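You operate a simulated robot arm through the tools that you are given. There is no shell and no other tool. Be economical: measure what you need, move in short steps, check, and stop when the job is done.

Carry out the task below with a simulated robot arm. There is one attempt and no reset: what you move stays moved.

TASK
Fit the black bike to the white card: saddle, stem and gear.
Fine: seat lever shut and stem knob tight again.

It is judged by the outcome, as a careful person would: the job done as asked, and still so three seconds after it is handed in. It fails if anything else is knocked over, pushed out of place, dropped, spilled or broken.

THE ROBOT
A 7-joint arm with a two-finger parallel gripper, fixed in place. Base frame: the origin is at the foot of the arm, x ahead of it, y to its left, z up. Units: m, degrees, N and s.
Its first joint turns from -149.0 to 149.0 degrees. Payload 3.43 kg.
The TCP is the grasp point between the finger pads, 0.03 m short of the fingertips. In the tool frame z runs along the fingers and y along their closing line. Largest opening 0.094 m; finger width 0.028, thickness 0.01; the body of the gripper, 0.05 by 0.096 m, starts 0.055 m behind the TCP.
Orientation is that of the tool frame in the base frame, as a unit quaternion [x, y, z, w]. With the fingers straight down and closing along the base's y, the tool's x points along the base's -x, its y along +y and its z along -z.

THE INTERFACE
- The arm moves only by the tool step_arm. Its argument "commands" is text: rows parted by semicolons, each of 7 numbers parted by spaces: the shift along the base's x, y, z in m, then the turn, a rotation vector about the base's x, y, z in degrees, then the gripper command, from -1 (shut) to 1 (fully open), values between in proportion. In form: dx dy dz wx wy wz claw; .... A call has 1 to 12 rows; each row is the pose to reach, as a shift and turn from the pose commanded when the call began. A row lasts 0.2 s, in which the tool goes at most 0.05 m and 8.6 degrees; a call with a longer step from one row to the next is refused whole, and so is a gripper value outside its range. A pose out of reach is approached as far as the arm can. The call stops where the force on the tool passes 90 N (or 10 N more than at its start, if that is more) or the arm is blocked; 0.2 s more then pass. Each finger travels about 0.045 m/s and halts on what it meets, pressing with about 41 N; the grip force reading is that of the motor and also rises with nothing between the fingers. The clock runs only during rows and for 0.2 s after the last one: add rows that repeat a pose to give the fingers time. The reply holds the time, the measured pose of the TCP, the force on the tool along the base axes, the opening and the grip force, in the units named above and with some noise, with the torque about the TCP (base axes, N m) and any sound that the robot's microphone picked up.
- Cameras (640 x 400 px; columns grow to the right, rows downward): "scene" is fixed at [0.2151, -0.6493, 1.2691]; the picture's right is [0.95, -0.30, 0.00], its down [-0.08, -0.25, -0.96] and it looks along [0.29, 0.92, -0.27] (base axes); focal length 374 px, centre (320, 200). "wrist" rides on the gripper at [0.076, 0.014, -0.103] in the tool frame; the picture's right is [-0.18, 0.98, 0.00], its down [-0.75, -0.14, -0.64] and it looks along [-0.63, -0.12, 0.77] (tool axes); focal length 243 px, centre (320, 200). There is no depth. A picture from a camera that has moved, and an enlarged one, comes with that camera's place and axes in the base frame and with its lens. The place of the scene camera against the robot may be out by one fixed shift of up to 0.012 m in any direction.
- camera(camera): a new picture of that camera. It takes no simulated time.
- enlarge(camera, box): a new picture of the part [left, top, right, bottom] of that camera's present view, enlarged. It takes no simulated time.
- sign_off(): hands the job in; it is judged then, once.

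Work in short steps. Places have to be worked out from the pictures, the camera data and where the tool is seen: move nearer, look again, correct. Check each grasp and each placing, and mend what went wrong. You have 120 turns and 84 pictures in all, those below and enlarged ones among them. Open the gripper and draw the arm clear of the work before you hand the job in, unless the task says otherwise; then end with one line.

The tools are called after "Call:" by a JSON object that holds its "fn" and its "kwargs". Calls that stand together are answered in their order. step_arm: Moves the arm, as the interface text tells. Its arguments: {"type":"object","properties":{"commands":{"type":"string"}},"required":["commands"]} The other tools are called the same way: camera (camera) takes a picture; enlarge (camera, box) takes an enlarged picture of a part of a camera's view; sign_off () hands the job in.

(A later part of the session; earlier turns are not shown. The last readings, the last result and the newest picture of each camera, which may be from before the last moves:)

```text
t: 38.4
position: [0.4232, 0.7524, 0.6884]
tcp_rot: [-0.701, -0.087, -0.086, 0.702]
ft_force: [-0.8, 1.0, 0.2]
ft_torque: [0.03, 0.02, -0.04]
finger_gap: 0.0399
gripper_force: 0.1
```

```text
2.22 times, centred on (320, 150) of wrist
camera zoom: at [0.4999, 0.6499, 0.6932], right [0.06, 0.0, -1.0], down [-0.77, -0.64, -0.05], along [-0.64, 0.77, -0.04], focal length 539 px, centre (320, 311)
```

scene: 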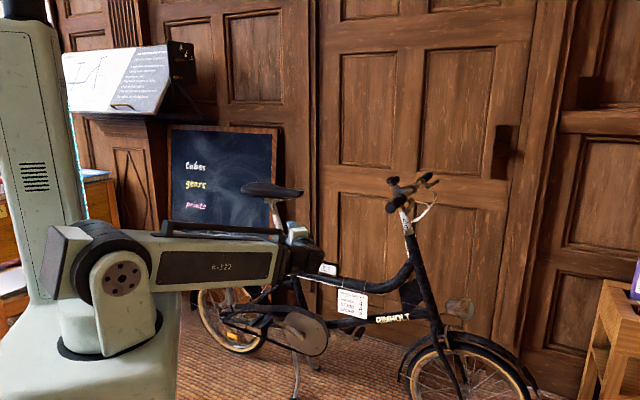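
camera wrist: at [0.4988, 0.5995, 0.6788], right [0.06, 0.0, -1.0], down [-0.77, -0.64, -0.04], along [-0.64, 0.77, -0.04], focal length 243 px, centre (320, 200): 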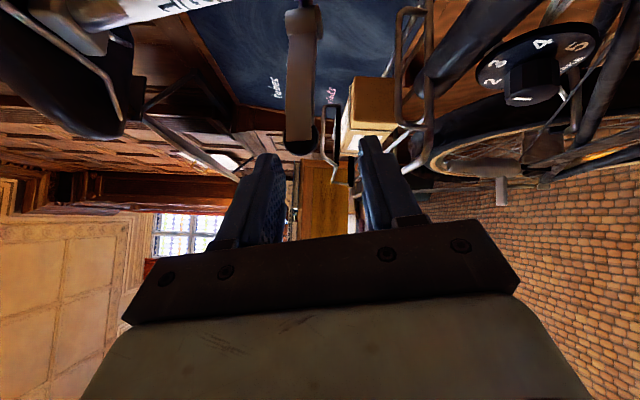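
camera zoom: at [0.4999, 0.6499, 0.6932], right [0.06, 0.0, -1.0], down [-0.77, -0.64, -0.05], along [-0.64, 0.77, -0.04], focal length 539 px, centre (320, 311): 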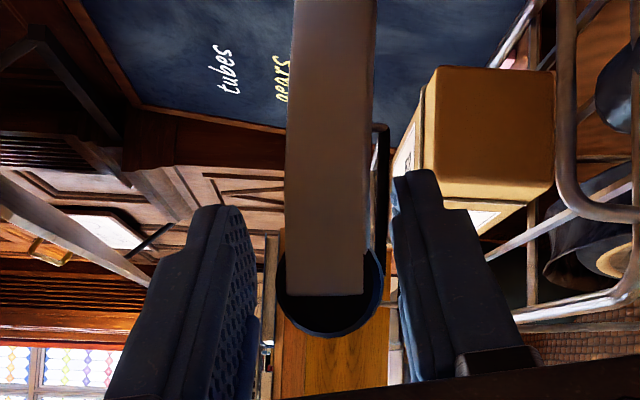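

The bar and disc are nicely between the pads. Closing.

Call:
{"fn": "step_arm", "kwargs": {"commands": "0 0 -0.002 0 0 0 -0.4; 0 0 -0.002 0 0 0 -1; 0 0 -0.002 0 0 0 -1; 0 0 -0.002 0 0 0 -1"}}

Call:
{"fn": "step_arm", "kwargs": {"commands": "0.004 -0.008 0.0005 0 0 0 -1; 0.009 -0.015 0.001 0 0 0 -1; 0.015 -0.021 0.002 0 0 0 -1; 0.022 -0.026 0.003 0 0 0 -1; 0.029 -0.03 0.005 0 0 0 -1; 0.036 -0.033 0.007 0 0 0 -1"}}

Call:
{"fn": "camera", "kwargs": {"camera": "wrist"}}

```text
t: 39.4
position: [0.4239, 0.7523, 0.6856]
tcp_rot: [0.702, 0.086, 0.087, -0.702]
ft_force: [0.3, -1.7, -13.2]
ft_torque: [-0.12, 0.23, 0.03]
finger_gap: 0.023
gripper_force: 44.7
```

```text
t: 40.8
position: [0.454, 0.7194, 0.6947]
tcp_rot: [-0.698, -0.091, -0.082, 0.705]
ft_force: [-40.7, 2.6, 23.9]
ft_torque: [-0.64, 0.47, 2.39]
finger_gap: 0.0242
gripper_force: 44.7
```

```text
42 pictures are left
camera wrist: at [0.5339, 0.617, 0.6985], right [0.06, 0.01, -1.0], down [-0.76, -0.65, -0.05], along [-0.65, 0.76, -0.03], focal length 243 px, centre (320, 200)
```

wrist: 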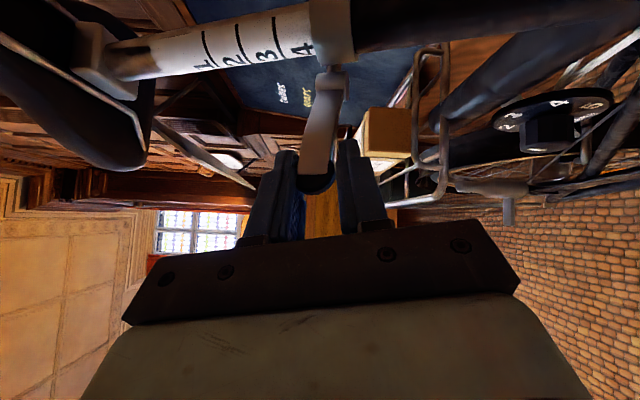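

The lever came round part-way (grip still on). I release, back out, shift to its -x side with closed fingers, ready to push it shut.

Call:
{"fn": "step_arm", "kwargs": {"commands": "0 0 0 0 0 0 0; 0 0 0 0 0 0 0; 0 -0.04 0 0 0 0 0; 0 -0.07 0 0 0 0 -1; -0.04 -0.07 0 0 0 0 -1; -0.055 -0.07 0 0 0 0 -1; -0.055 -0.07 0 0 0 0 -1"}}

Call:
{"fn": "enlarge", "kwargs": {"camera": "wrist", "box": [200, 0, 460, 200]}}

```text
t: 42.4
position: [0.4066, 0.6489, 0.69]
tcp_rot: [0.702, 0.085, 0.086, -0.702]
ft_force: [-0.1, -0.7, 0.1]
ft_torque: [0.03, 0.0, 0.01]
finger_gap: 0.0001
gripper_force: 33.0
```

```text
2.00 times, centred on (330, 100) of wrist
camera zoom: at [0.4829, 0.546, 0.6958], right [0.06, 0.0, -1.0], down [-0.77, -0.64, -0.05], along [-0.64, 0.77, -0.04], focal length 485 px, centre (300, 400)
```

zoom: 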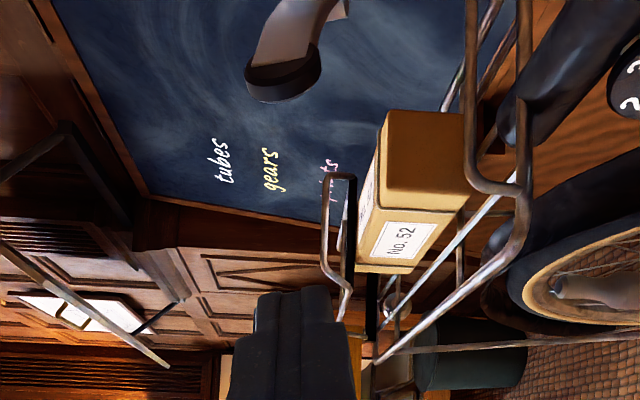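

The tip is now at about (0.464, 0.725, 0.70). I advance on its -x side and push +x (then +y) to shut it.

Call:
{"fn": "step_arm", "kwargs": {"commands": "0 0.035 0.01 0 0 0 -1; 0 0.066 0.012 0 0 0 -1; 0.02 0.066 0.012 0 0 0 -1; 0.035 0.066 0.012 0 0 0 -1; 0.048 0.066 0.013 0 0 0 -1; 0.06 0.068 0.014 0 0 0 -1; 0.072 0.072 0.016 0 0 0 -1; 0.082 0.078 0.017 0 0 0 -1; 0.09 0.084 0.018 0 0 0 -1; 0.094 0.088 0.018 0 0 0 -1"}}

Call:
{"fn": "camera", "kwargs": {"camera": "wrist"}}

```text
t: 44.7
position: [0.4905, 0.7307, 0.709]
tcp_rot: [0.702, 0.091, 0.083, -0.702]
ft_force: [-6.8, -12.4, 3.4]
ft_torque: [0.07, -0.02, 0.08]
finger_gap: 0.0
gripper_force: 33.1
stopped in row 10: the force on the tool passed its limit at 95 N (the readings are from after the stop); the commanded pose is now the measured one
```

```text
40 pictures are left
camera wrist: at [0.5702, 0.6288, 0.7137], right [0.06, 0.0, -1.0], down [-0.76, -0.65, -0.04], along [-0.65, 0.76, -0.04], focal length 243 px, centre (320, 200)
```

wrist: 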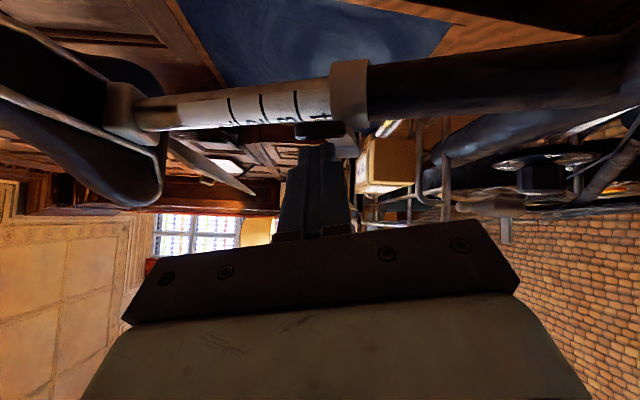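

It reached a hard stop (95 N). I withdraw to the pose from which I first viewed the shut lever, to compare.

Call:
{"fn": "step_arm", "kwargs": {"commands": "-0.01 -0.02 0 0 0 0 -1; -0.01 -0.06 0 0 0 0 -1; 0.01 -0.1 0 0 0 0 -1; 0.0315 -0.129 -0.001 0 0 0 -1; 0.0315 -0.129 -0.001 0 0 0 -1"}}

Call:
{"fn": "enlarge", "kwargs": {"camera": "wrist", "box": [280, 60, 370, 140]}}

```text
t: 45.9
position: [0.5255, 0.6056, 0.7062]
tcp_rot: [0.702, 0.09, 0.083, -0.701]
ft_force: [0.3, 0.6, -0.8]
ft_torque: [-0.01, -0.01, -0.03]
finger_gap: 0.0001
gripper_force: 32.6
```

```text
5.00 times, centred on (325, 100) of wrist
camera zoom: at [0.6044, 0.5023, 0.711], right [0.06, 0.0, -1.0], down [-0.76, -0.65, -0.04], along [-0.65, 0.76, -0.04], focal length 1213 px, centre (295, 700)
```

zoom: 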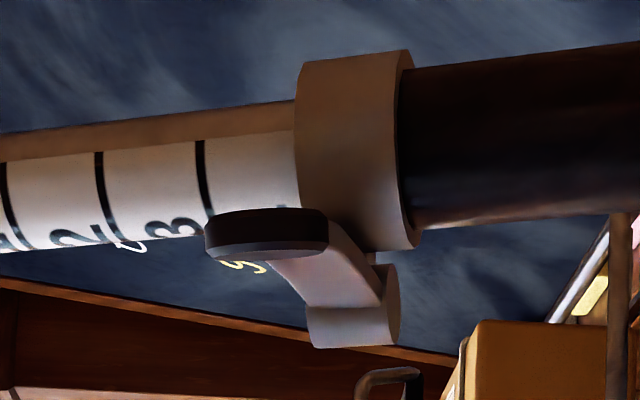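

The shut lever matches its initial geometry, and 4 is at the collar. From the views, the bike runs diagonally along u≈(0.62,-0.785); red gear knob ≈(0.612, 0.665, 0.675), stem knob ≈(0.81, 0.43, 1.0). I now turn the tool camera-up and point it square to the bike's side towards the gear knob.

Call:
{"fn": "step_arm", "kwargs": {"commands": "0 -0.01 0 0 -8.5 0 0; -0.005 -0.02 0 0 -17 0 0; -0.01 -0.03 0 0 -25.5 0 0; -0.015 -0.035 0 0 -34 0 0; -0.02 -0.04 0 0 -42.5 0 0; -0.025 -0.04 0 0 -51 0 0; -0.03 -0.04 0 0 -59.5 0 0; -0.035 -0.04 0 0 -68 0 0; -0.035 -0.04 0 0 -76 0 0"}}

Call:
{"fn": "step_arm", "kwargs": {"commands": "0 0 0 0 0 -8.5 0; 0 0 0 0 0 -17 0; 0 0 0 0 0 -25.5 0; 0 0 0 0 0 -34 0; 0 0 0 0 0 -42.5 0; 0 0 0 0 0 -51 0; 0 0 0 0 0 -51.7 0"}}

Call:
{"fn": "camera", "kwargs": {"camera": "wrist"}}

```text
t: 47.9
position: [0.4893, 0.5631, 0.7075]
tcp_rot: [0.502, 0.502, 0.5, -0.496]
ft_force: [0.1, -0.4, -0.1]
ft_torque: [-0.01, -0.04, -0.02]
finger_gap: 0.047
gripper_force: 0.1
```

```text
t: 49.5
position: [0.4994, 0.5556, 0.7099]
tcp_rot: [0.626, 0.339, 0.618, -0.333]
ft_force: [0.1, -0.4, -0.5]
ft_torque: [-0.01, -0.02, 0.01]
finger_gap: 0.0469
gripper_force: 0.1
out of reach, approached as far as the arm can: row 4, 5, 6, 7
```

```text
38 pictures are left
camera wrist: at [0.4557, 0.4632, 0.7867], right [0.82, -0.54, -0.18], down [-0.48, -0.47, -0.74], along [0.32, 0.7, -0.64], focal length 243 px, centre (320, 200)
```

wrist: 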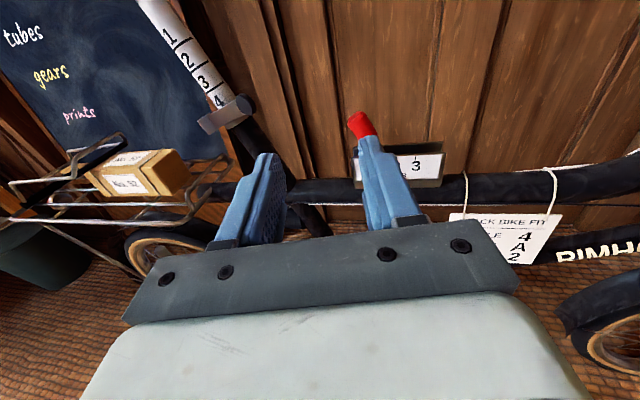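

Yaw was limited but the tool is level with the camera up, closing along (0.84,-0.55): good enough. Red knob triangulates to (0.608, 0.653, 0.677). I move nearer with it between the fingers.

Call:
{"fn": "step_arm", "kwargs": {"commands": "0.03 0.015 -0.01 0 0 0 0; 0.06 0.028 -0.023 0 0 0 0; 0.07 0.035 -0.027 0 0 0 0; 0.07 0.035 -0.027 0 0 0 0"}}

Call:
{"fn": "camera", "kwargs": {"camera": "wrist"}}

```text
t: 50.5
position: [0.5704, 0.5899, 0.6828]
tcp_rot: [0.626, 0.339, 0.618, -0.333]
ft_force: [0.1, -0.2, 0.5]
ft_torque: [0.04, 0.0, 0.0]
finger_gap: 0.0469
gripper_force: 0.1
```

```text
37 pictures are left
camera wrist: at [0.5267, 0.4978, 0.7599], right [0.82, -0.54, -0.18], down [-0.48, -0.47, -0.74], along [0.32, 0.7, -0.64], focal length 243 px, centre (320, 200)
```

wrist: 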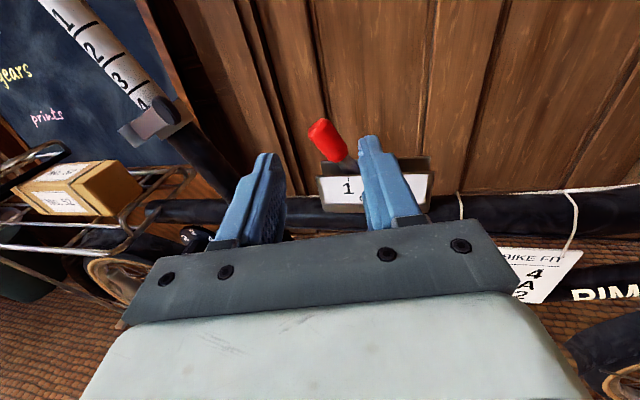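

Knob now triangulates to about (0.632, 0.685, 0.655), laterally centred. I advance ~8 cm along the tool axis and check.

Call:
{"fn": "step_arm", "kwargs": {"commands": "0.022 0.033 -0.005 0 0 0 0; 0.041 0.063 -0.012 0 0 0 0; 0.044 0.067 -0.015 0 0 0 0; 0.044 0.067 -0.015 0 0 0 0"}}

Call:
{"fn": "camera", "kwargs": {"camera": "wrist"}}

```text
t: 51.5
position: [0.6132, 0.6572, 0.6659]
tcp_rot: [0.627, 0.337, 0.619, -0.332]
ft_force: [1.4, 0.3, -0.1]
ft_torque: [0.03, 0.04, -0.01]
finger_gap: 0.0472
gripper_force: 0.0
```

```text
36 pictures are left
camera wrist: at [0.5696, 0.565, 0.7437], right [0.82, -0.54, -0.18], down [-0.48, -0.47, -0.74], along [0.32, 0.7, -0.64], focal length 243 px, centre (320, 200)
```

wrist: 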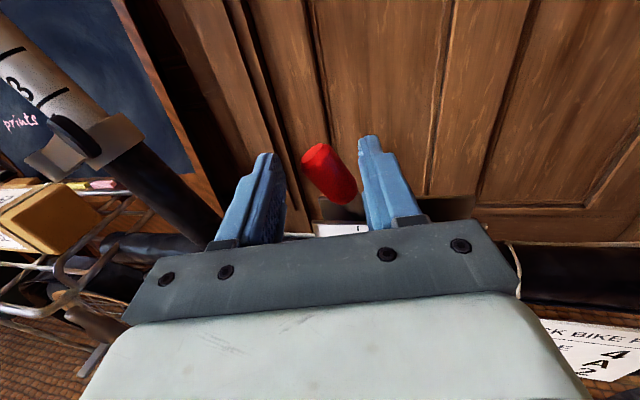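

Consistent: knob at (0.634, 0.683, 0.652). Advance the last ~28 mm and close on it.

Call:
{"fn": "step_arm", "kwargs": {"commands": "0.016 0.0225 -0.007 0 0 0 0; 0.016 0.0225 -0.007 0 0 0 0; 0.016 0.0225 -0.007 0 0 0 -1; 0.016 0.0225 -0.007 0 0 0 -1; 0.016 0.0225 -0.007 0 0 0 -1; 0.016 0.0225 -0.007 0 0 0 -1"}}

Call:
{"fn": "camera", "kwargs": {"camera": "wrist"}}

```text
t: 52.9
position: [0.6285, 0.6785, 0.6598]
tcp_rot: [0.626, 0.339, 0.618, -0.333]
ft_force: [12.5, -4.4, 5.4]
ft_torque: [-0.56, -0.92, 0.1]
finger_gap: 0.0357
gripper_force: 45.4
```

```text
35 pictures are left
camera wrist: at [0.5854, 0.5873, 0.7377], right [0.82, -0.54, -0.18], down [-0.47, -0.47, -0.75], along [0.32, 0.7, -0.64], focal length 243 px, centre (320, 200)
```

wrist: 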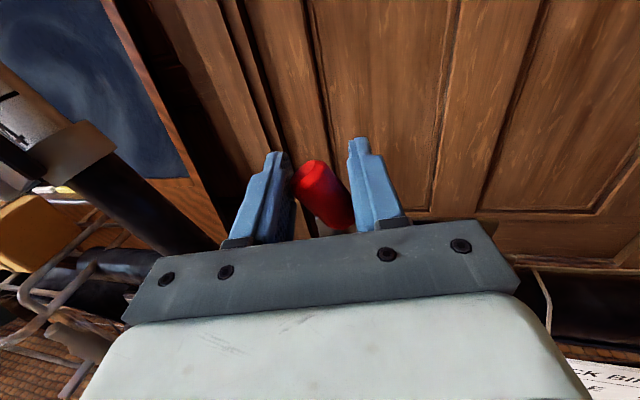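

Knob is held (tilted between the pads). I move along the slot direction u in steps of 5 mm to ~25 mm.

Call:
{"fn": "step_arm", "kwargs": {"commands": "0.0031 -0.0039 0 0 0 0 -1; 0.0062 -0.0078 0 0 0 0 -1; 0.0093 -0.0118 0.001 0 0 0 -1; 0.0124 -0.0157 0.001 0 0 0 -1; 0.0155 -0.0196 0.002 0 0 0 -1; 0.0155 -0.0196 0.002 0 0 0 -1"}}

Call:
{"fn": "enlarge", "kwargs": {"camera": "scene", "box": [280, 220, 360, 290]}}

Call:
{"fn": "camera", "kwargs": {"camera": "wrist"}}

```text
t: 54.3
position: [0.6432, 0.6579, 0.6646]
tcp_rot: [0.623, 0.337, 0.621, -0.335]
ft_force: [-5.1, -8.5, 33.3]
ft_torque: [0.09, -1.02, 0.07]
finger_gap: 0.0287
gripper_force: 45.0
```

```text
5.71 times, centred on (320, 255) of scene
camera zoom: at [0.2151, -0.6493, 1.2691], right [0.95, -0.3, 0.0], down [-0.08, -0.25, -0.96], along [0.29, 0.92, -0.27], focal length 2138 px, centre (320, -114)
```

zoom: 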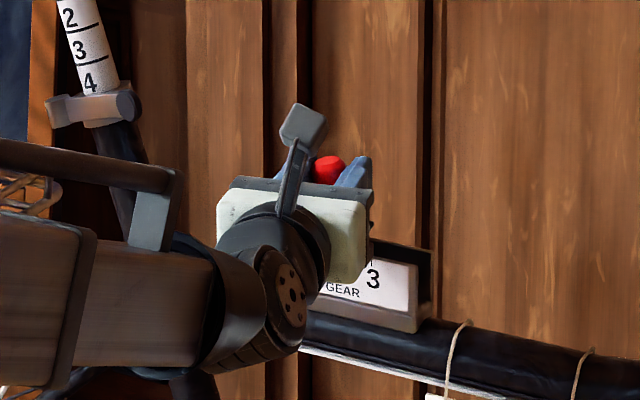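

```text
33 pictures are left
camera wrist: at [0.5999, 0.5654, 0.7427], right [0.82, -0.54, -0.18], down [-0.47, -0.46, -0.75], along [0.32, 0.7, -0.64], focal length 243 px, centre (320, 200)
```

wrist: 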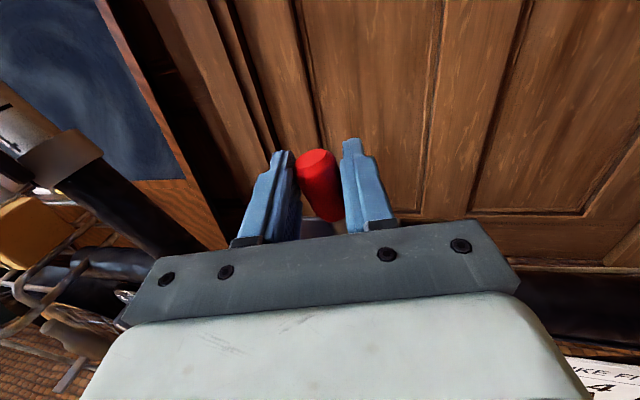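

About two-thirds there; the lever presses up on the grip. I let it rise slightly and go ~8 mm further.

Call:
{"fn": "step_arm", "kwargs": {"commands": "0.0025 -0.0031 0.002 0 0 0 -1; 0.005 -0.0063 0.003 0 0 0 -1; 0.005 -0.0063 0.003 0 0 0 -1"}}

Call:
{"fn": "step_arm", "kwargs": {"commands": "0 0 0 0 0 0 -0.2; 0 0 0 0 0 0 0; -0.011 -0.017 0.002 0 0 0 0; -0.033 -0.05 0.01 0 0 0 0; -0.052 -0.08 0.02 0 0 0 0; -0.052 -0.08 0.02 0 0 0 0"}}

Call:
{"fn": "camera", "kwargs": {"camera": "wrist"}}

```text
t: 55.1
position: [0.6497, 0.652, 0.6654]
tcp_rot: [0.627, 0.338, 0.619, -0.332]
ft_force: [-9.9, -26.0, 13.1]
ft_torque: [0.25, -1.57, 0.09]
finger_gap: 0.0258
gripper_force: 45.4
```

```text
t: 56.5
position: [0.5982, 0.5758, 0.6825]
tcp_rot: [0.626, 0.338, 0.618, -0.333]
ft_force: [0.1, -0.3, -0.4]
ft_torque: [-0.02, 0.01, 0.0]
finger_gap: 0.0471
gripper_force: 0.1
```

```text
32 pictures are left
camera wrist: at [0.5551, 0.4833, 0.7612], right [0.82, -0.54, -0.18], down [-0.48, -0.47, -0.74], along [0.32, 0.7, -0.64], focal length 243 px, centre (320, 200)
```

wrist: 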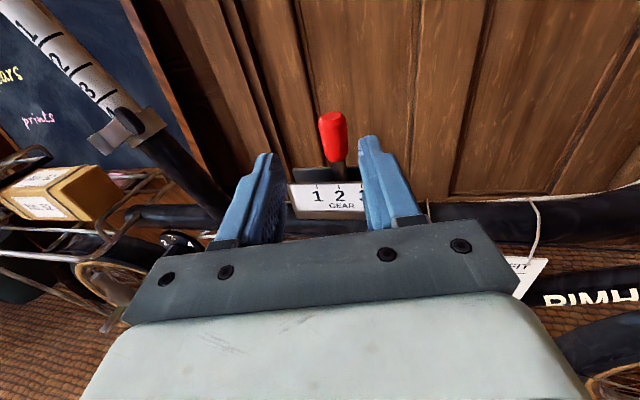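

Call:
{"fn": "enlarge", "kwargs": {"camera": "wrist", "box": [280, 100, 380, 220]}}

Call:
{"fn": "enlarge", "kwargs": {"camera": "scene", "box": [290, 235, 350, 285]}}

```text
3.33 times, centred on (330, 160) of wrist
camera zoom: at [0.5551, 0.4833, 0.7612], right [0.82, -0.54, -0.18], down [-0.48, -0.47, -0.74], along [0.32, 0.7, -0.64], focal length 809 px, centre (287, 333)
```

zoom: 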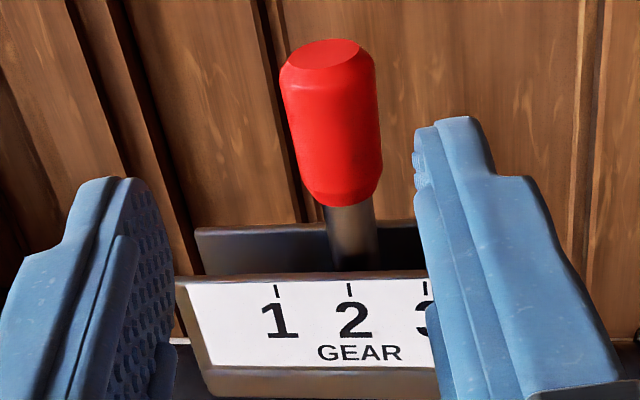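

```text
8.00 times, centred on (320, 260) of scene
camera zoom: at [0.2151, -0.6493, 1.2691], right [0.95, -0.3, 0.0], down [-0.08, -0.25, -0.96], along [0.29, 0.92, -0.27], focal length 2994 px, centre (320, -280)
```

zoom: 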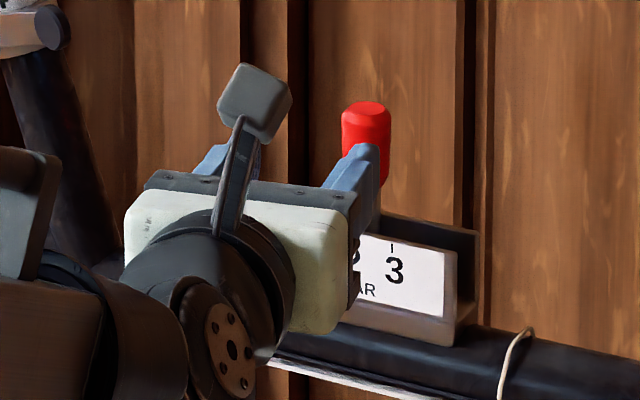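

Gear lever stands upright at 2. Now the stem: I retreat, then rise to view the handlebar from a safe stand-off.

Call:
{"fn": "step_arm", "kwargs": {"commands": "-0.025 -0.038 0.01 0 0 0 0; -0.05 -0.076 0.02 0 0 0 0; -0.065 -0.11 0.04 0 0 0 0; -0.065 -0.13 0.08 0 0 0 0; -0.065 -0.15 0.12 0 0 0 0; -0.065 -0.165 0.16 0 0 0 0; -0.065 -0.18 0.205 0 0 0 0; -0.06 -0.2 0.25 0 0 0 0; -0.055 -0.22 0.295 0 0 0 0; -0.05 -0.24 0.34 0 0 0 0; -0.045 -0.25 0.385 0 0 0 0; -0.04 -0.25 0.43 0 0 0 0"}}

Call:
{"fn": "camera", "kwargs": {"camera": "wrist"}}

Call:
{"fn": "camera", "kwargs": {"camera": "scene"}}

```text
t: 59.1
position: [0.6158, 0.3478, 1.1298]
tcp_rot: [0.627, 0.34, 0.617, -0.333]
ft_force: [-0.1, 1.3, 0.4]
ft_torque: [-0.01, -0.01, -0.02]
finger_gap: 0.047
gripper_force: 0.0
out of reach, approached as far as the arm can: row 5, 6, 7, 8, 9, 10, 11, 12
```

```text
29 pictures are left
camera wrist: at [0.572, 0.2554, 1.2078], right [0.82, -0.54, -0.18], down [-0.48, -0.47, -0.74], along [0.32, 0.7, -0.64], focal length 243 px, centre (320, 200)
```

wrist: 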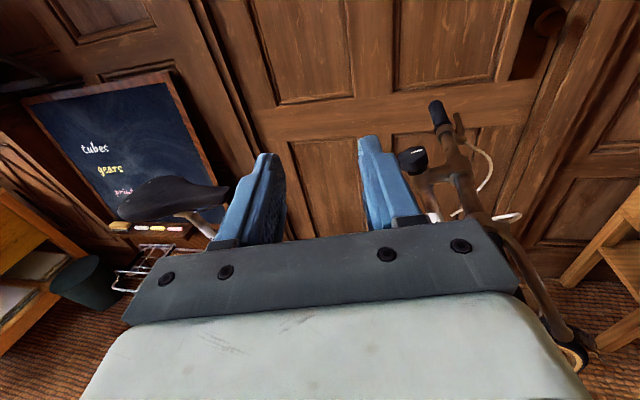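

```text
28 pictures are left
```

scene: 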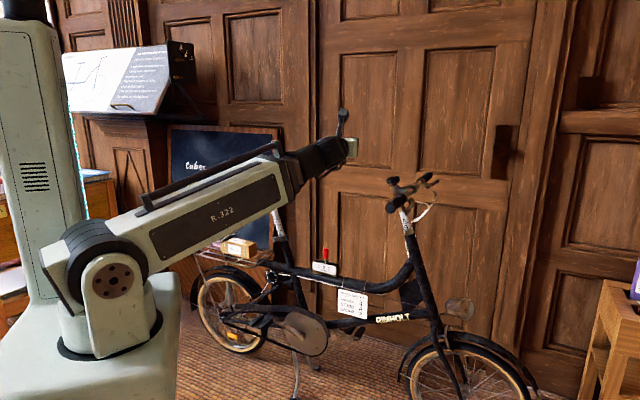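

Stem knob triangulates to (0.825, 0.46, 0.995); stem axis ≈(-0.21, 0.27, 0.94). Enlarging the knob to see its shape, and the gear from the free scene view.

Call:
{"fn": "enlarge", "kwargs": {"camera": "wrist", "box": [385, 90, 535, 230]}}

Call:
{"fn": "enlarge", "kwargs": {"camera": "scene", "box": [265, 200, 375, 290]}}

```text
2.86 times, centred on (460, 160) of wrist
camera zoom: at [0.572, 0.2554, 1.2078], right [0.82, -0.54, -0.18], down [-0.48, -0.47, -0.74], along [0.32, 0.7, -0.64], focal length 693 px, centre (-80, 314)
```

zoom: 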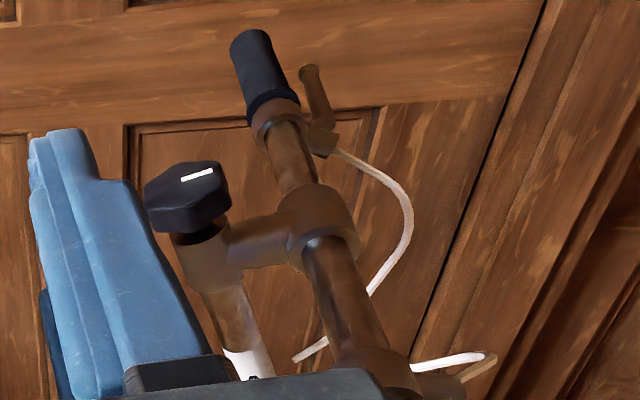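

```text
4.44 times, centred on (320, 245) of scene
camera zoom: at [0.2151, -0.6493, 1.2691], right [0.95, -0.3, 0.0], down [-0.08, -0.25, -0.96], along [0.29, 0.92, -0.27], focal length 1663 px, centre (320, 0)
```

zoom: 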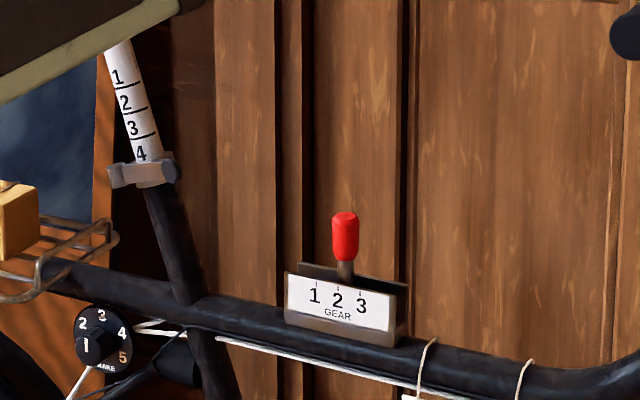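

Gear is clearly at 2 and the seat is right. The knob is a lobed one with a white mark pointing forward. I pitch the tool down so its axis lines up with the stem, moving over the knob with clearance.

Call:
{"fn": "step_arm", "kwargs": {"commands": "0.015 0.012 0.002 -6.32 4.09 -2.59 0; 0.03 0.023 0.003 -12.63 8.18 -5.18 0; 0.046 0.035 0.004 -18.95 12.3 -7.8 0; 0.061 0.046 0.005 -25.3 16.4 -10.4 0; 0.077 0.058 0.006 -31.6 20.5 -13 0; 0.092 0.07 0.007 -37.9 24.6 -15.6 0; 0.107 0.081 0.008 -44.2 28.6 -18.1 0; 0.123 0.093 0.009 -50.5 32.7 -20.7 0; 0.138 0.104 0.01 -56.9 36.8 -23.3 0; 0.153 0.116 0.01 -63.2 40.9 -25.9 0; 0.169 0.127 0.01 -69.5 45 -28.5 0; 0.184 0.139 0.01 -75.8 49.1 -31.1 0"}}

Call:
{"fn": "camera", "kwargs": {"camera": "wrist"}}

```text
t: 61.7
position: [0.7989, 0.4836, 1.1418]
tcp_rot: [0.932, 0.318, 0.058, 0.165]
ft_force: [-0.6, -0.1, -1.2]
ft_torque: [0.03, -0.07, 0.01]
finger_gap: 0.047
gripper_force: 0.1
```

```text
25 pictures are left
camera wrist: at [0.8452, 0.547, 1.2434], right [0.42, -0.84, 0.34], down [-0.81, -0.18, 0.55], along [-0.41, -0.51, -0.76], focal length 243 px, centre (320, 200)
```

wrist: 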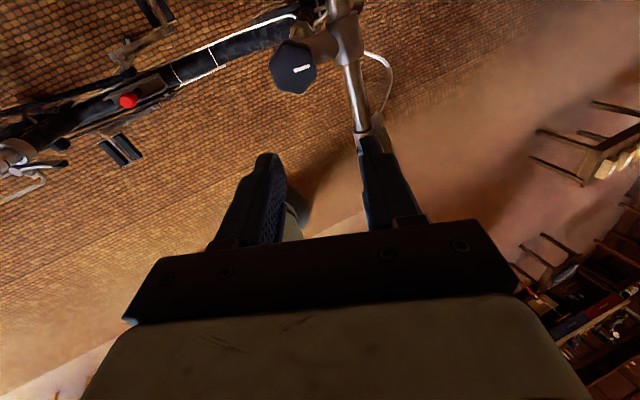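

Knob top now triangulates to (0.842, 0.472, 0.986). I descend along the axis to ~8 cm above, opening wider.

Call:
{"fn": "step_arm", "kwargs": {"commands": "0.01 0.004 -0.03 0 0 0 0.3; 0.02 0.008 -0.06 0 0 0 0.3; 0.026 0.01 -0.08 0 0 0 0.3; 0.026 0.01 -0.08 0 0 0 0.3"}}

Call:
{"fn": "camera", "kwargs": {"camera": "wrist"}}

```text
t: 62.7
position: [0.8304, 0.4846, 1.0662]
tcp_rot: [0.93, 0.323, 0.058, 0.165]
ft_force: [0.4, 0.1, 0.8]
ft_torque: [0.02, 0.01, -0.02]
finger_gap: 0.0612
gripper_force: 0.0
out of reach, approached as far as the arm can: row 1, 2, 3, 4
```

```text
24 pictures are left
camera wrist: at [0.8765, 0.5488, 1.1672], right [0.43, -0.84, 0.34], down [-0.81, -0.19, 0.55], along [-0.4, -0.51, -0.76], focal length 243 px, centre (320, 200)
```

wrist: 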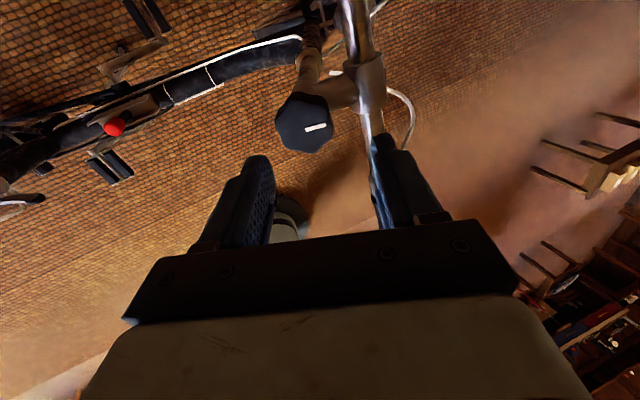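

Knob top refined to (0.842, 0.469, 0.973). Descend in two steps so the pads straddle the knob, TCP just above its top; pause at 3 cm above first.

Call:
{"fn": "step_arm", "kwargs": {"commands": "0.002 -0.003 -0.025 0 0 0 0.3; 0.004 -0.006 -0.05 0 0 0 0.3; 0.006 -0.009 -0.06 0 0 0 0.3; 0.006 -0.009 -0.06 0 0 0 0.3"}}

Call:
{"fn": "camera", "kwargs": {"camera": "wrist"}}

```text
t: 63.4
position: [0.8399, 0.4685, 1.0282]
tcp_rot: [0.931, 0.322, 0.064, 0.161]
ft_force: [-16.5, -3.8, 30.9]
ft_torque: [0.66, 0.64, 0.31]
finger_gap: 0.0592
gripper_force: 0.3
out of reach, approached as far as the arm can: row 1, 2, 3
stopped in row 3: the force on the tool passed its limit at 104 N (the readings are from after the stop); the commanded pose is now the measured one
```

```text
23 pictures are left
camera wrist: at [0.8846, 0.5315, 1.13], right [0.43, -0.84, 0.33], down [-0.81, -0.2, 0.55], along [-0.39, -0.5, -0.77], focal length 243 px, centre (320, 200)
```

wrist: 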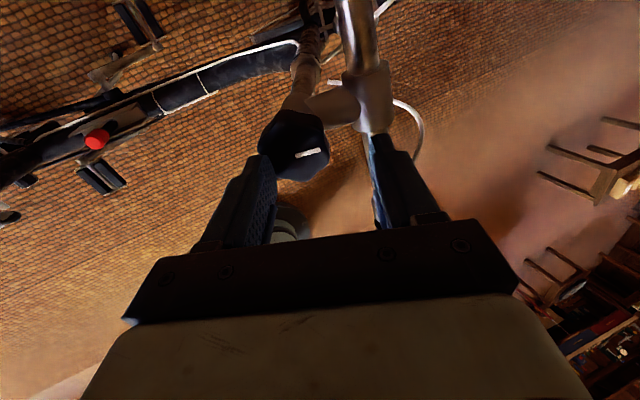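

A finger touched the knob's edge: the knob is ~15 mm towards -u from the pad centre, at about (0.847, 0.475, 0.99). I rise, shift and look at what is reachable.

Call:
{"fn": "step_arm", "kwargs": {"commands": "-0.003 0.003 0.02 0 0 0 0.4; -0.007 0.012 0.028 0 0 0 0.5; -0.01 0.022 0.028 0 0 0 0.5; -0.01 0.022 0.028 0 0 0 0.5"}}

Call:
{"fn": "camera", "kwargs": {"camera": "wrist"}}

Call:
{"fn": "enlarge", "kwargs": {"camera": "scene", "box": [360, 140, 460, 240]}}

```text
t: 64.4
position: [0.8338, 0.4892, 1.0533]
tcp_rot: [0.929, 0.328, 0.062, 0.162]
ft_force: [0.1, -0.2, -0.5]
ft_torque: [-0.01, 0.02, -0.05]
finger_gap: 0.0706
gripper_force: 0.1
out of reach, approached as far as the arm can: row 3, 4
```

```text
22 pictures are left
camera wrist: at [0.8785, 0.5527, 1.1554], right [0.44, -0.84, 0.33], down [-0.81, -0.2, 0.55], along [-0.39, -0.51, -0.77], focal length 243 px, centre (320, 200)
```

wrist: 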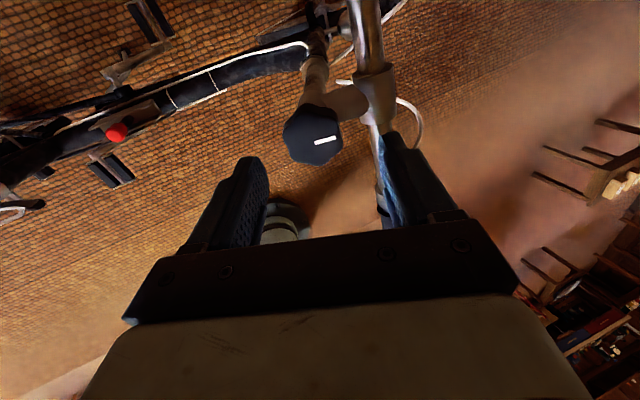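

```text
4.00 times, centred on (410, 190) of scene
camera zoom: at [0.2151, -0.6493, 1.2691], right [0.95, -0.3, 0.0], down [-0.08, -0.25, -0.96], along [0.29, 0.92, -0.27], focal length 1497 px, centre (-40, 240)
```

zoom: 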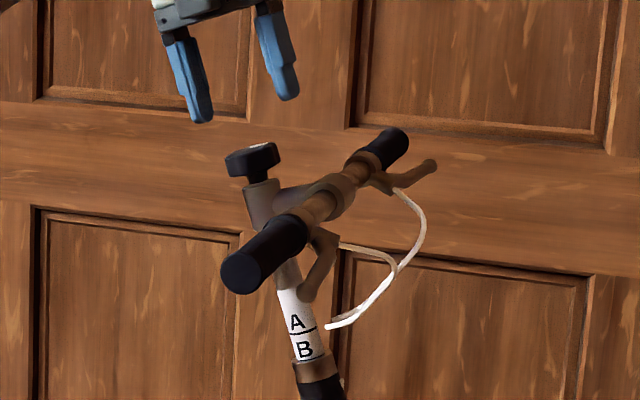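

The scene view lets me compare directly: knob top ≈(0.844, 0.475, 0.988), and the tool is tilted ~4° too much. I correct the tilt, then descend along the stem axis.

Call:
{"fn": "step_arm", "kwargs": {"commands": "0 0 0 3.5 2.7 0 0.5; 0.003 -0.004 -0.018 3.5 2.7 0 0.5; 0.0055 -0.007 -0.033 3.5 2.7 0 0.5; 0.0055 -0.007 -0.033 3.5 2.7 0 0.5"}}

Call:
{"fn": "enlarge", "kwargs": {"camera": "scene", "box": [360, 140, 460, 240]}}

Call:
{"fn": "camera", "kwargs": {"camera": "wrist"}}

```text
t: 65.4
position: [0.84, 0.479, 1.0202]
tcp_rot: [0.934, 0.33, 0.05, 0.125]
ft_force: [-0.2, -0.1, 0.2]
ft_torque: [0.01, 0.03, -0.01]
finger_gap: 0.0706
gripper_force: 0.1
```

```text
4.00 times, centred on (410, 190) of scene
camera zoom: at [0.2151, -0.6493, 1.2691], right [0.95, -0.3, 0.0], down [-0.08, -0.25, -0.96], along [0.29, 0.92, -0.27], focal length 1497 px, centre (-40, 240)
```

zoom: 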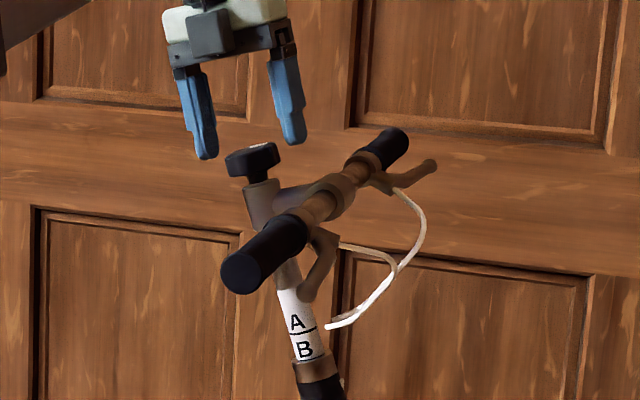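

```text
19 pictures are left
camera wrist: at [0.8886, 0.5376, 1.1233], right [0.45, -0.85, 0.26], down [-0.78, -0.24, 0.57], along [-0.43, -0.46, -0.78], focal length 243 px, centre (320, 200)
```

wrist: 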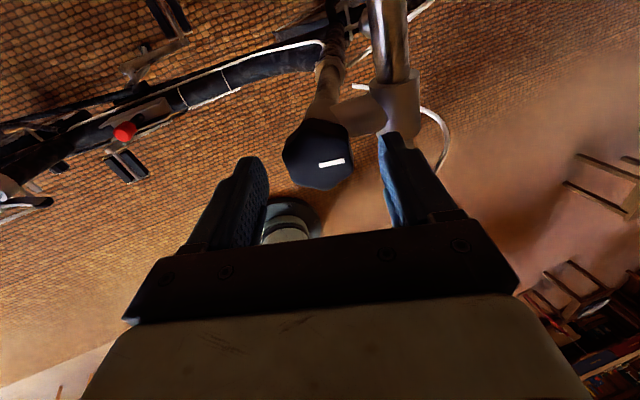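

Well aligned now. Descend the last ~29 mm and close on the knob.

Call:
{"fn": "step_arm", "kwargs": {"commands": "0.0025 -0.003 -0.015 0 0 0 0.5; 0.005 -0.006 -0.028 0 0 0 0.5; 0.005 -0.006 -0.028 0 0 0 -1; 0.005 -0.006 -0.028 0 0 0 -1; 0.005 -0.006 -0.028 0 0 0 -1; 0.005 -0.006 -0.028 0 0 0 -1"}}

Call:
{"fn": "camera", "kwargs": {"camera": "wrist"}}

```text
t: 66.8
position: [0.8417, 0.4752, 0.993]
tcp_rot: [0.934, 0.33, 0.05, 0.124]
ft_force: [-10.9, 7.5, -10.3]
ft_torque: [0.0, -0.42, 0.07]
finger_gap: 0.0449
gripper_force: 44.6
```

```text
18 pictures are left
camera wrist: at [0.8923, 0.5324, 1.0955], right [0.45, -0.85, 0.26], down [-0.78, -0.24, 0.57], along [-0.43, -0.46, -0.78], focal length 243 px, centre (320, 200)
```

wrist: 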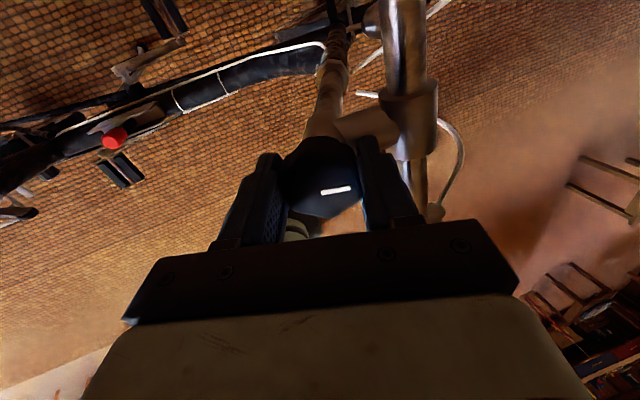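

Knob gripped (45 mm). I turn counter-clockwise about the stem axis, 48°.

Call:
{"fn": "step_arm", "kwargs": {"commands": "0 0 0 -1.32 1.7 7.7 -1; 0 0 0 -2.64 3.4 15.4 -1; 0 0 0 -3.96 5.1 23.1 -1; 0 0 0 -5.28 6.8 30.8 -1; 0 0 0 -6.6 8.5 38.5 -1; 0 0 0 -7.9 10.2 46.2 -1; 0 0 0 -7.9 10.2 46.2 -1"}}

Call:
{"fn": "camera", "kwargs": {"camera": "wrist"}}

```text
t: 68.4
position: [0.8412, 0.4749, 0.9934]
tcp_rot: [0.724, 0.678, -0.011, 0.129]
ft_force: [-36.0, -4.7, -20.3]
ft_torque: [-0.67, -1.05, 0.13]
finger_gap: 0.0451
gripper_force: 44.6
```

```text
17 pictures are left
camera wrist: at [0.8457, 0.5686, 1.0799], right [0.95, -0.23, 0.2], down [-0.3, -0.6, 0.74], along [-0.05, -0.76, -0.64], focal length 243 px, centre (320, 200)
```

wrist: 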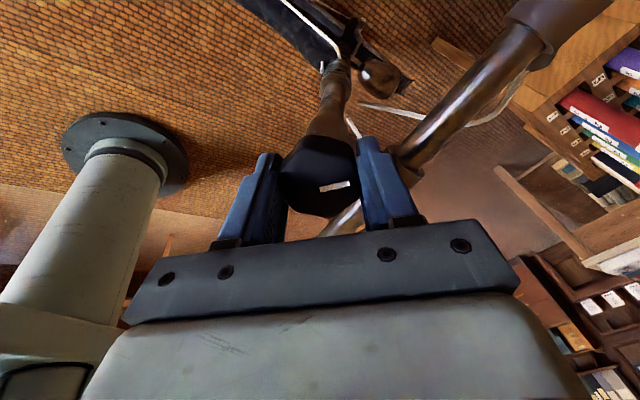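

The knob turns with the gripper and low torque. Another 42° to be properly loose.

Call:
{"fn": "step_arm", "kwargs": {"commands": "0 0 0 -1.32 1.7 7.7 -1; 0 0 0 -2.64 3.4 15.4 -1; 0 0 0 -3.96 5.1 23.1 -1; 0 0 0 -5.28 6.8 30.8 -1; 0 0 0 -6.9 8.9 40.4 -1; 0 0 0 -6.9 8.9 40.4 -1"}}

```text
refused: row 5 steps farther than a row can; nothing moved
```

Call:
{"fn": "step_arm", "kwargs": {"commands": "0 0 0 -1.32 1.7 7.7 -1; 0 0 0 -2.64 3.4 15.4 -1; 0 0 0 -3.96 5.1 23.1 -1; 0 0 0 -5.28 6.8 30.8 -1; 0 0 0 -6.6 8.5 38.5 -1; 0 0 0 -6.6 8.5 38.5 -1"}}

```text
t: 69.8
position: [0.8421, 0.4744, 0.9937]
tcp_rot: [0.449, 0.884, -0.059, 0.113]
ft_force: [-42.2, -3.3, -16.4]
ft_torque: [-0.51, -0.79, 0.09]
finger_gap: 0.0443
gripper_force: 44.5
```

Turned 88° in total. With the knob still held I try pressing the stem down along its axis by 25 mm (line spacing), in small steps.

Call:
{"fn": "step_arm", "kwargs": {"commands": "0.0008 -0.0011 -0.0048 0 0 0 -1; 0.0016 -0.0021 -0.0096 0 0 0 -1; 0.0025 -0.0032 -0.0144 0 0 0 -1; 0.0033 -0.0042 -0.0193 0 0 0 -1; 0.0041 -0.0053 -0.0241 0 0 0 -1; 0.0041 -0.0053 -0.0241 0 0 0 -1"}}

Call:
{"fn": "enlarge", "kwargs": {"camera": "scene", "box": [380, 150, 450, 240]}}

```text
t: 71.2
position: [0.8473, 0.4675, 0.9688]
tcp_rot: [0.451, 0.883, -0.057, 0.114]
ft_force: [-19.9, -8.5, -3.5]
ft_torque: [0.66, 0.2, 0.15]
finger_gap: 0.0441
gripper_force: 44.9
```

```text
4.44 times, centred on (415, 195) of scene
camera zoom: at [0.2151, -0.6493, 1.2691], right [0.95, -0.3, 0.0], down [-0.08, -0.25, -0.96], along [0.29, 0.92, -0.27], focal length 1663 px, centre (-102, 222)
```

zoom: 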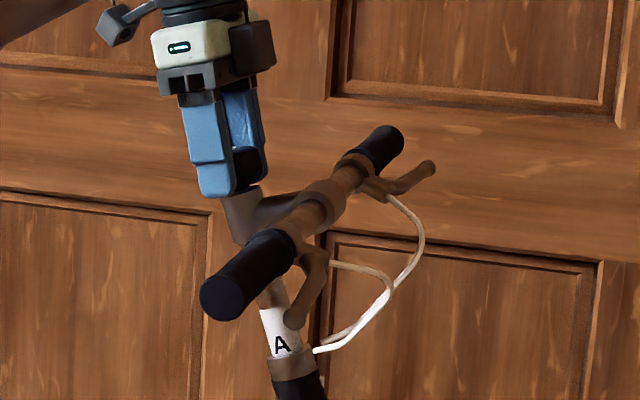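

The stem slid down; A is now at the collar. Enlarge to check the line.

Call:
{"fn": "enlarge", "kwargs": {"camera": "scene", "box": [395, 210, 425, 240]}}

```text
13.33 times, centred on (410, 225) of scene
camera zoom: at [0.2151, -0.6493, 1.2691], right [0.95, -0.3, 0.0], down [-0.08, -0.25, -0.96], along [0.29, 0.92, -0.27], focal length 4989 px, centre (-880, -133)
```

zoom: 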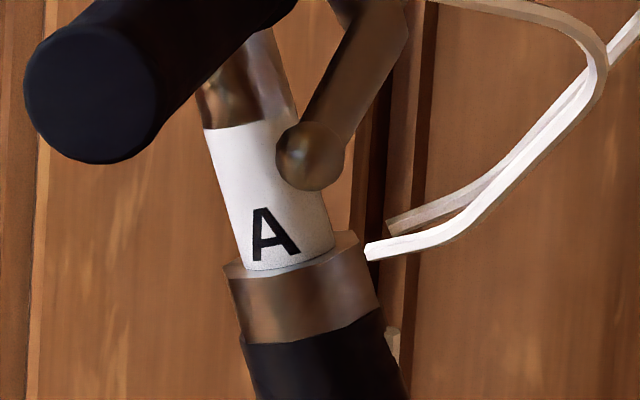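

The line just disappeared under the rim (measured travel 26 mm); I lift by about 1.3 mm to bring it flush, then look.

Call:
{"fn": "step_arm", "kwargs": {"commands": "-0.0003 0.0004 0.0018 0 0 0 -1; -0.0003 0.0004 0.0018 0 0 0 -1; -0.0003 0.0004 0.0018 0 0 0 -1"}}

Call:
{"fn": "enlarge", "kwargs": {"camera": "scene", "box": [395, 210, 425, 240]}}

```text
t: 72.0
position: [0.8463, 0.4678, 0.9711]
tcp_rot: [0.45, 0.884, -0.056, 0.115]
ft_force: [-18.8, -20.5, -26.1]
ft_torque: [-0.14, -1.08, 0.28]
finger_gap: 0.0443
gripper_force: 45.1
```

```text
13.33 times, centred on (410, 225) of scene
camera zoom: at [0.2151, -0.6493, 1.2691], right [0.95, -0.3, 0.0], down [-0.08, -0.25, -0.96], along [0.29, 0.92, -0.27], focal length 4989 px, centre (-880, -133)
```

zoom: 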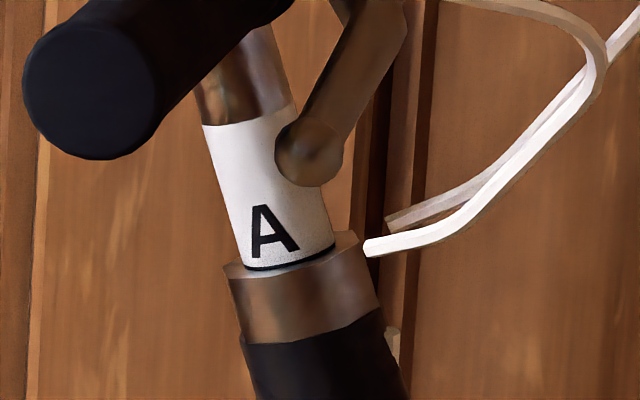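

The A line now sits right at the rim. I tighten: turn clockwise back, first 46°.

Call:
{"fn": "step_arm", "kwargs": {"commands": "0 0 0 1.32 -1.7 -7.7 -1; 0 0 0 2.64 -3.4 -15.4 -1; 0 0 0 3.96 -5.1 -23.1 -1; 0 0 0 5.28 -6.8 -30.8 -1; 0 0 0 6.6 -8.5 -38.5 -1; 0 0 0 6.6 -8.5 -38.5 -1"}}

Call:
{"fn": "step_arm", "kwargs": {"commands": "0 0 0 1.32 -1.7 -7.7 -1; 0 0 0 2.64 -3.4 -15.4 -1; 0 0 0 3.96 -5.1 -23.1 -1; 0 0 0 5.28 -6.8 -30.8 -1; 0 0 0 6.6 -8.5 -38.5 -1; 0 0 0 7.9 -10.2 -46.2 -1; 0 0 0 7.9 -10.2 -46.2 -1"}}

Call:
{"fn": "camera", "kwargs": {"camera": "wrist"}}

```text
t: 73.4
position: [0.8479, 0.4691, 0.9711]
tcp_rot: [0.725, 0.676, -0.008, 0.129]
ft_force: [-13.2, -26.3, -4.8]
ft_torque: [0.56, -0.38, 0.21]
finger_gap: 0.0447
gripper_force: 44.7
```

```text
t: 75.0
position: [0.8481, 0.4683, 0.972]
tcp_rot: [0.935, 0.329, 0.05, 0.124]
ft_force: [-17.9, -15.7, -7.6]
ft_torque: [0.03, -1.26, 0.26]
finger_gap: 0.0453
gripper_force: 44.7
```

```text
13 pictures are left
camera wrist: at [0.8983, 0.527, 1.0747], right [0.45, -0.86, 0.26], down [-0.78, -0.24, 0.57], along [-0.43, -0.46, -0.78], focal length 243 px, centre (320, 200)
```

wrist: 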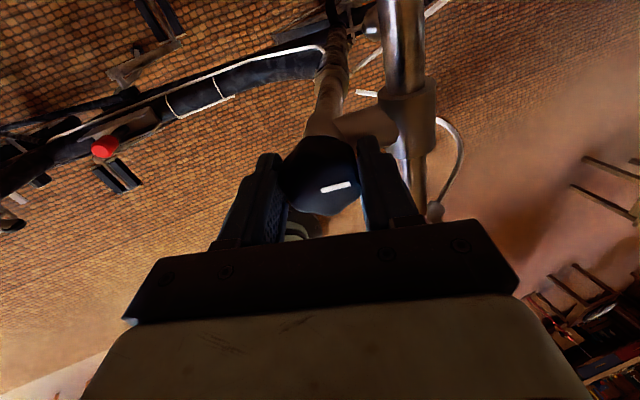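

The mark is back where it was. I turn a little more to feel for tightness.

Call:
{"fn": "step_arm", "kwargs": {"commands": "0 0 0 0.66 -0.85 -3.85 -1; 0 0 0 1.32 -1.7 -7.7 -1; 0 0 0 1.98 -2.55 -11.5 -1; 0 0 0 1.98 -2.55 -11.5 -1"}}

Call:
{"fn": "camera", "kwargs": {"camera": "wrist"}}

```text
t: 76.0
position: [0.8487, 0.4689, 0.972]
tcp_rot: [0.935, 0.33, 0.048, 0.125]
ft_force: [-21.6, -7.0, -10.9]
ft_torque: [-0.03, -0.75, 0.18]
finger_gap: 0.0451
gripper_force: 45.2
out of reach, approached as far as the arm can: row 1, 2, 3, 4
```

```text
12 pictures are left
camera wrist: at [0.8983, 0.5272, 1.0746], right [0.45, -0.85, 0.26], down [-0.78, -0.24, 0.57], along [-0.43, -0.46, -0.78], focal length 243 px, centre (320, 200)
```

wrist: 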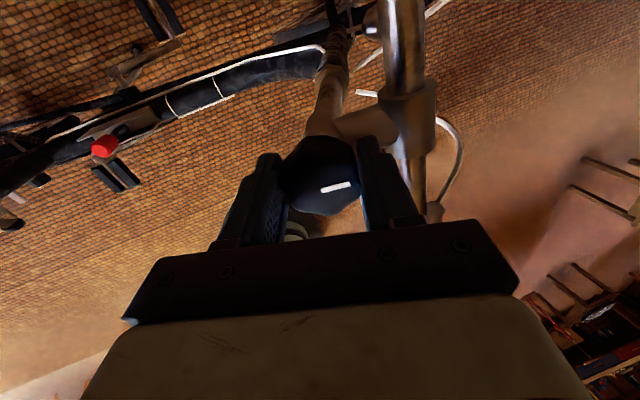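

That is the wrist's limit, so tightness isn't proven. I release, turn the open gripper 46° counter-clockwise, and regrip to turn clockwise further.

Call:
{"fn": "step_arm", "kwargs": {"commands": "0 0 0 0 0 0 0.3; 0 0 0 0 0 0 0.3; 0 0 0 -1.32 1.7 7.7 0.3; 0 0 0 -2.64 3.4 15.4 0.3; 0 0 0 -3.96 5.1 23.1 0.3; 0 0 0 -5.28 6.8 30.8 0.3; 0 0 0 -6.6 8.5 38.5 0.3; 0 0 0 -7.9 10.2 46.2 0.3; 0 0 0 -7.9 10.2 46.2 -1; 0 0 0 -7.9 10.2 46.2 -1; 0 0 0 -7.9 10.2 46.2 -1"}}

Call:
{"fn": "step_arm", "kwargs": {"commands": "0 0 0 0.66 -0.85 -3.85 -1; 0 0 0 1.32 -1.7 -7.7 -1; 0 0 0 1.98 -2.55 -11.5 -1; 0 0 0 2.64 -3.4 -15.4 -1; 0 0 0 2.64 -3.4 -15.4 -1"}}

Call:
{"fn": "camera", "kwargs": {"camera": "wrist"}}

```text
t: 78.4
position: [0.847, 0.4696, 0.9704]
tcp_rot: [0.721, 0.681, -0.009, 0.128]
ft_force: [-2.1, -1.0, -1.3]
ft_torque: [0.17, -0.48, 0.19]
finger_gap: 0.0454
gripper_force: 45.0
```

```text
t: 79.6
position: [0.8466, 0.4675, 0.9702]
tcp_rot: [0.809, 0.574, 0.011, 0.13]
ft_force: [-3.1, -13.3, -5.9]
ft_torque: [-0.06, -0.77, 0.78]
finger_gap: 0.0451
gripper_force: 45.2
```

```text
11 pictures are left
camera wrist: at [0.8697, 0.5554, 1.0629], right [0.85, -0.48, 0.24], down [-0.5, -0.53, 0.69], along [-0.2, -0.7, -0.68], focal length 243 px, centre (320, 200)
```

wrist: 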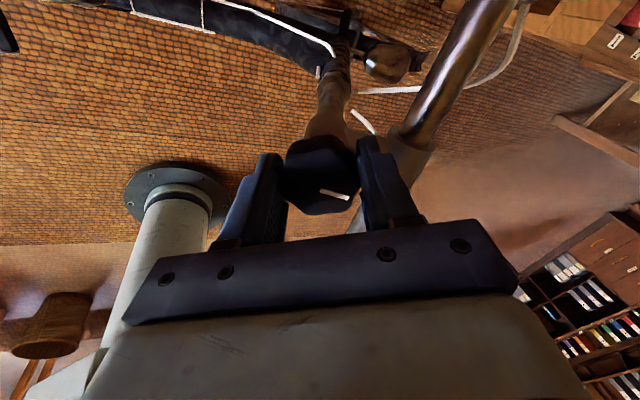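

Torque is rising (0.19→0.78 N m). I turn further clockwise in small steps and watch it.

Call:
{"fn": "step_arm", "kwargs": {"commands": "0 0 0 0.66 -0.85 -3.85 -1; 0 0 0 1.32 -1.7 -7.7 -1; 0 0 0 1.98 -2.55 -11.5 -1; 0 0 0 2.64 -3.4 -15.4 -1; 0 0 0 2.64 -3.4 -15.4 -1"}}

Call:
{"fn": "camera", "kwargs": {"camera": "wrist"}}

```text
t: 80.8
position: [0.8471, 0.4683, 0.9703]
tcp_rot: [0.881, 0.455, 0.031, 0.129]
ft_force: [-4.9, -25.4, -2.7]
ft_torque: [-0.39, -0.82, 0.75]
finger_gap: 0.0449
gripper_force: 45.0
```

```text
10 pictures are left
camera wrist: at [0.8855, 0.5426, 1.0689], right [0.67, -0.69, 0.26], down [-0.66, -0.4, 0.63], along [-0.33, -0.6, -0.73], focal length 243 px, centre (320, 200)
```

wrist: 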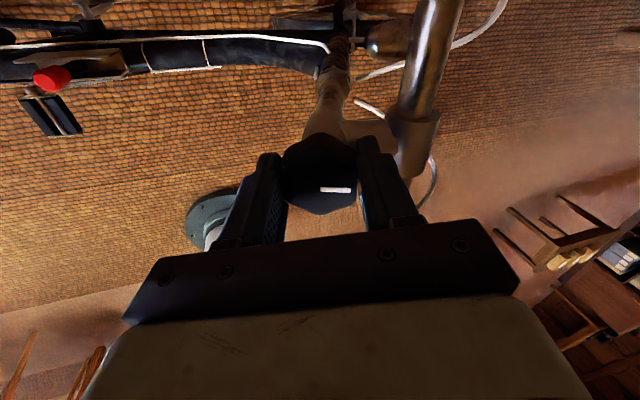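

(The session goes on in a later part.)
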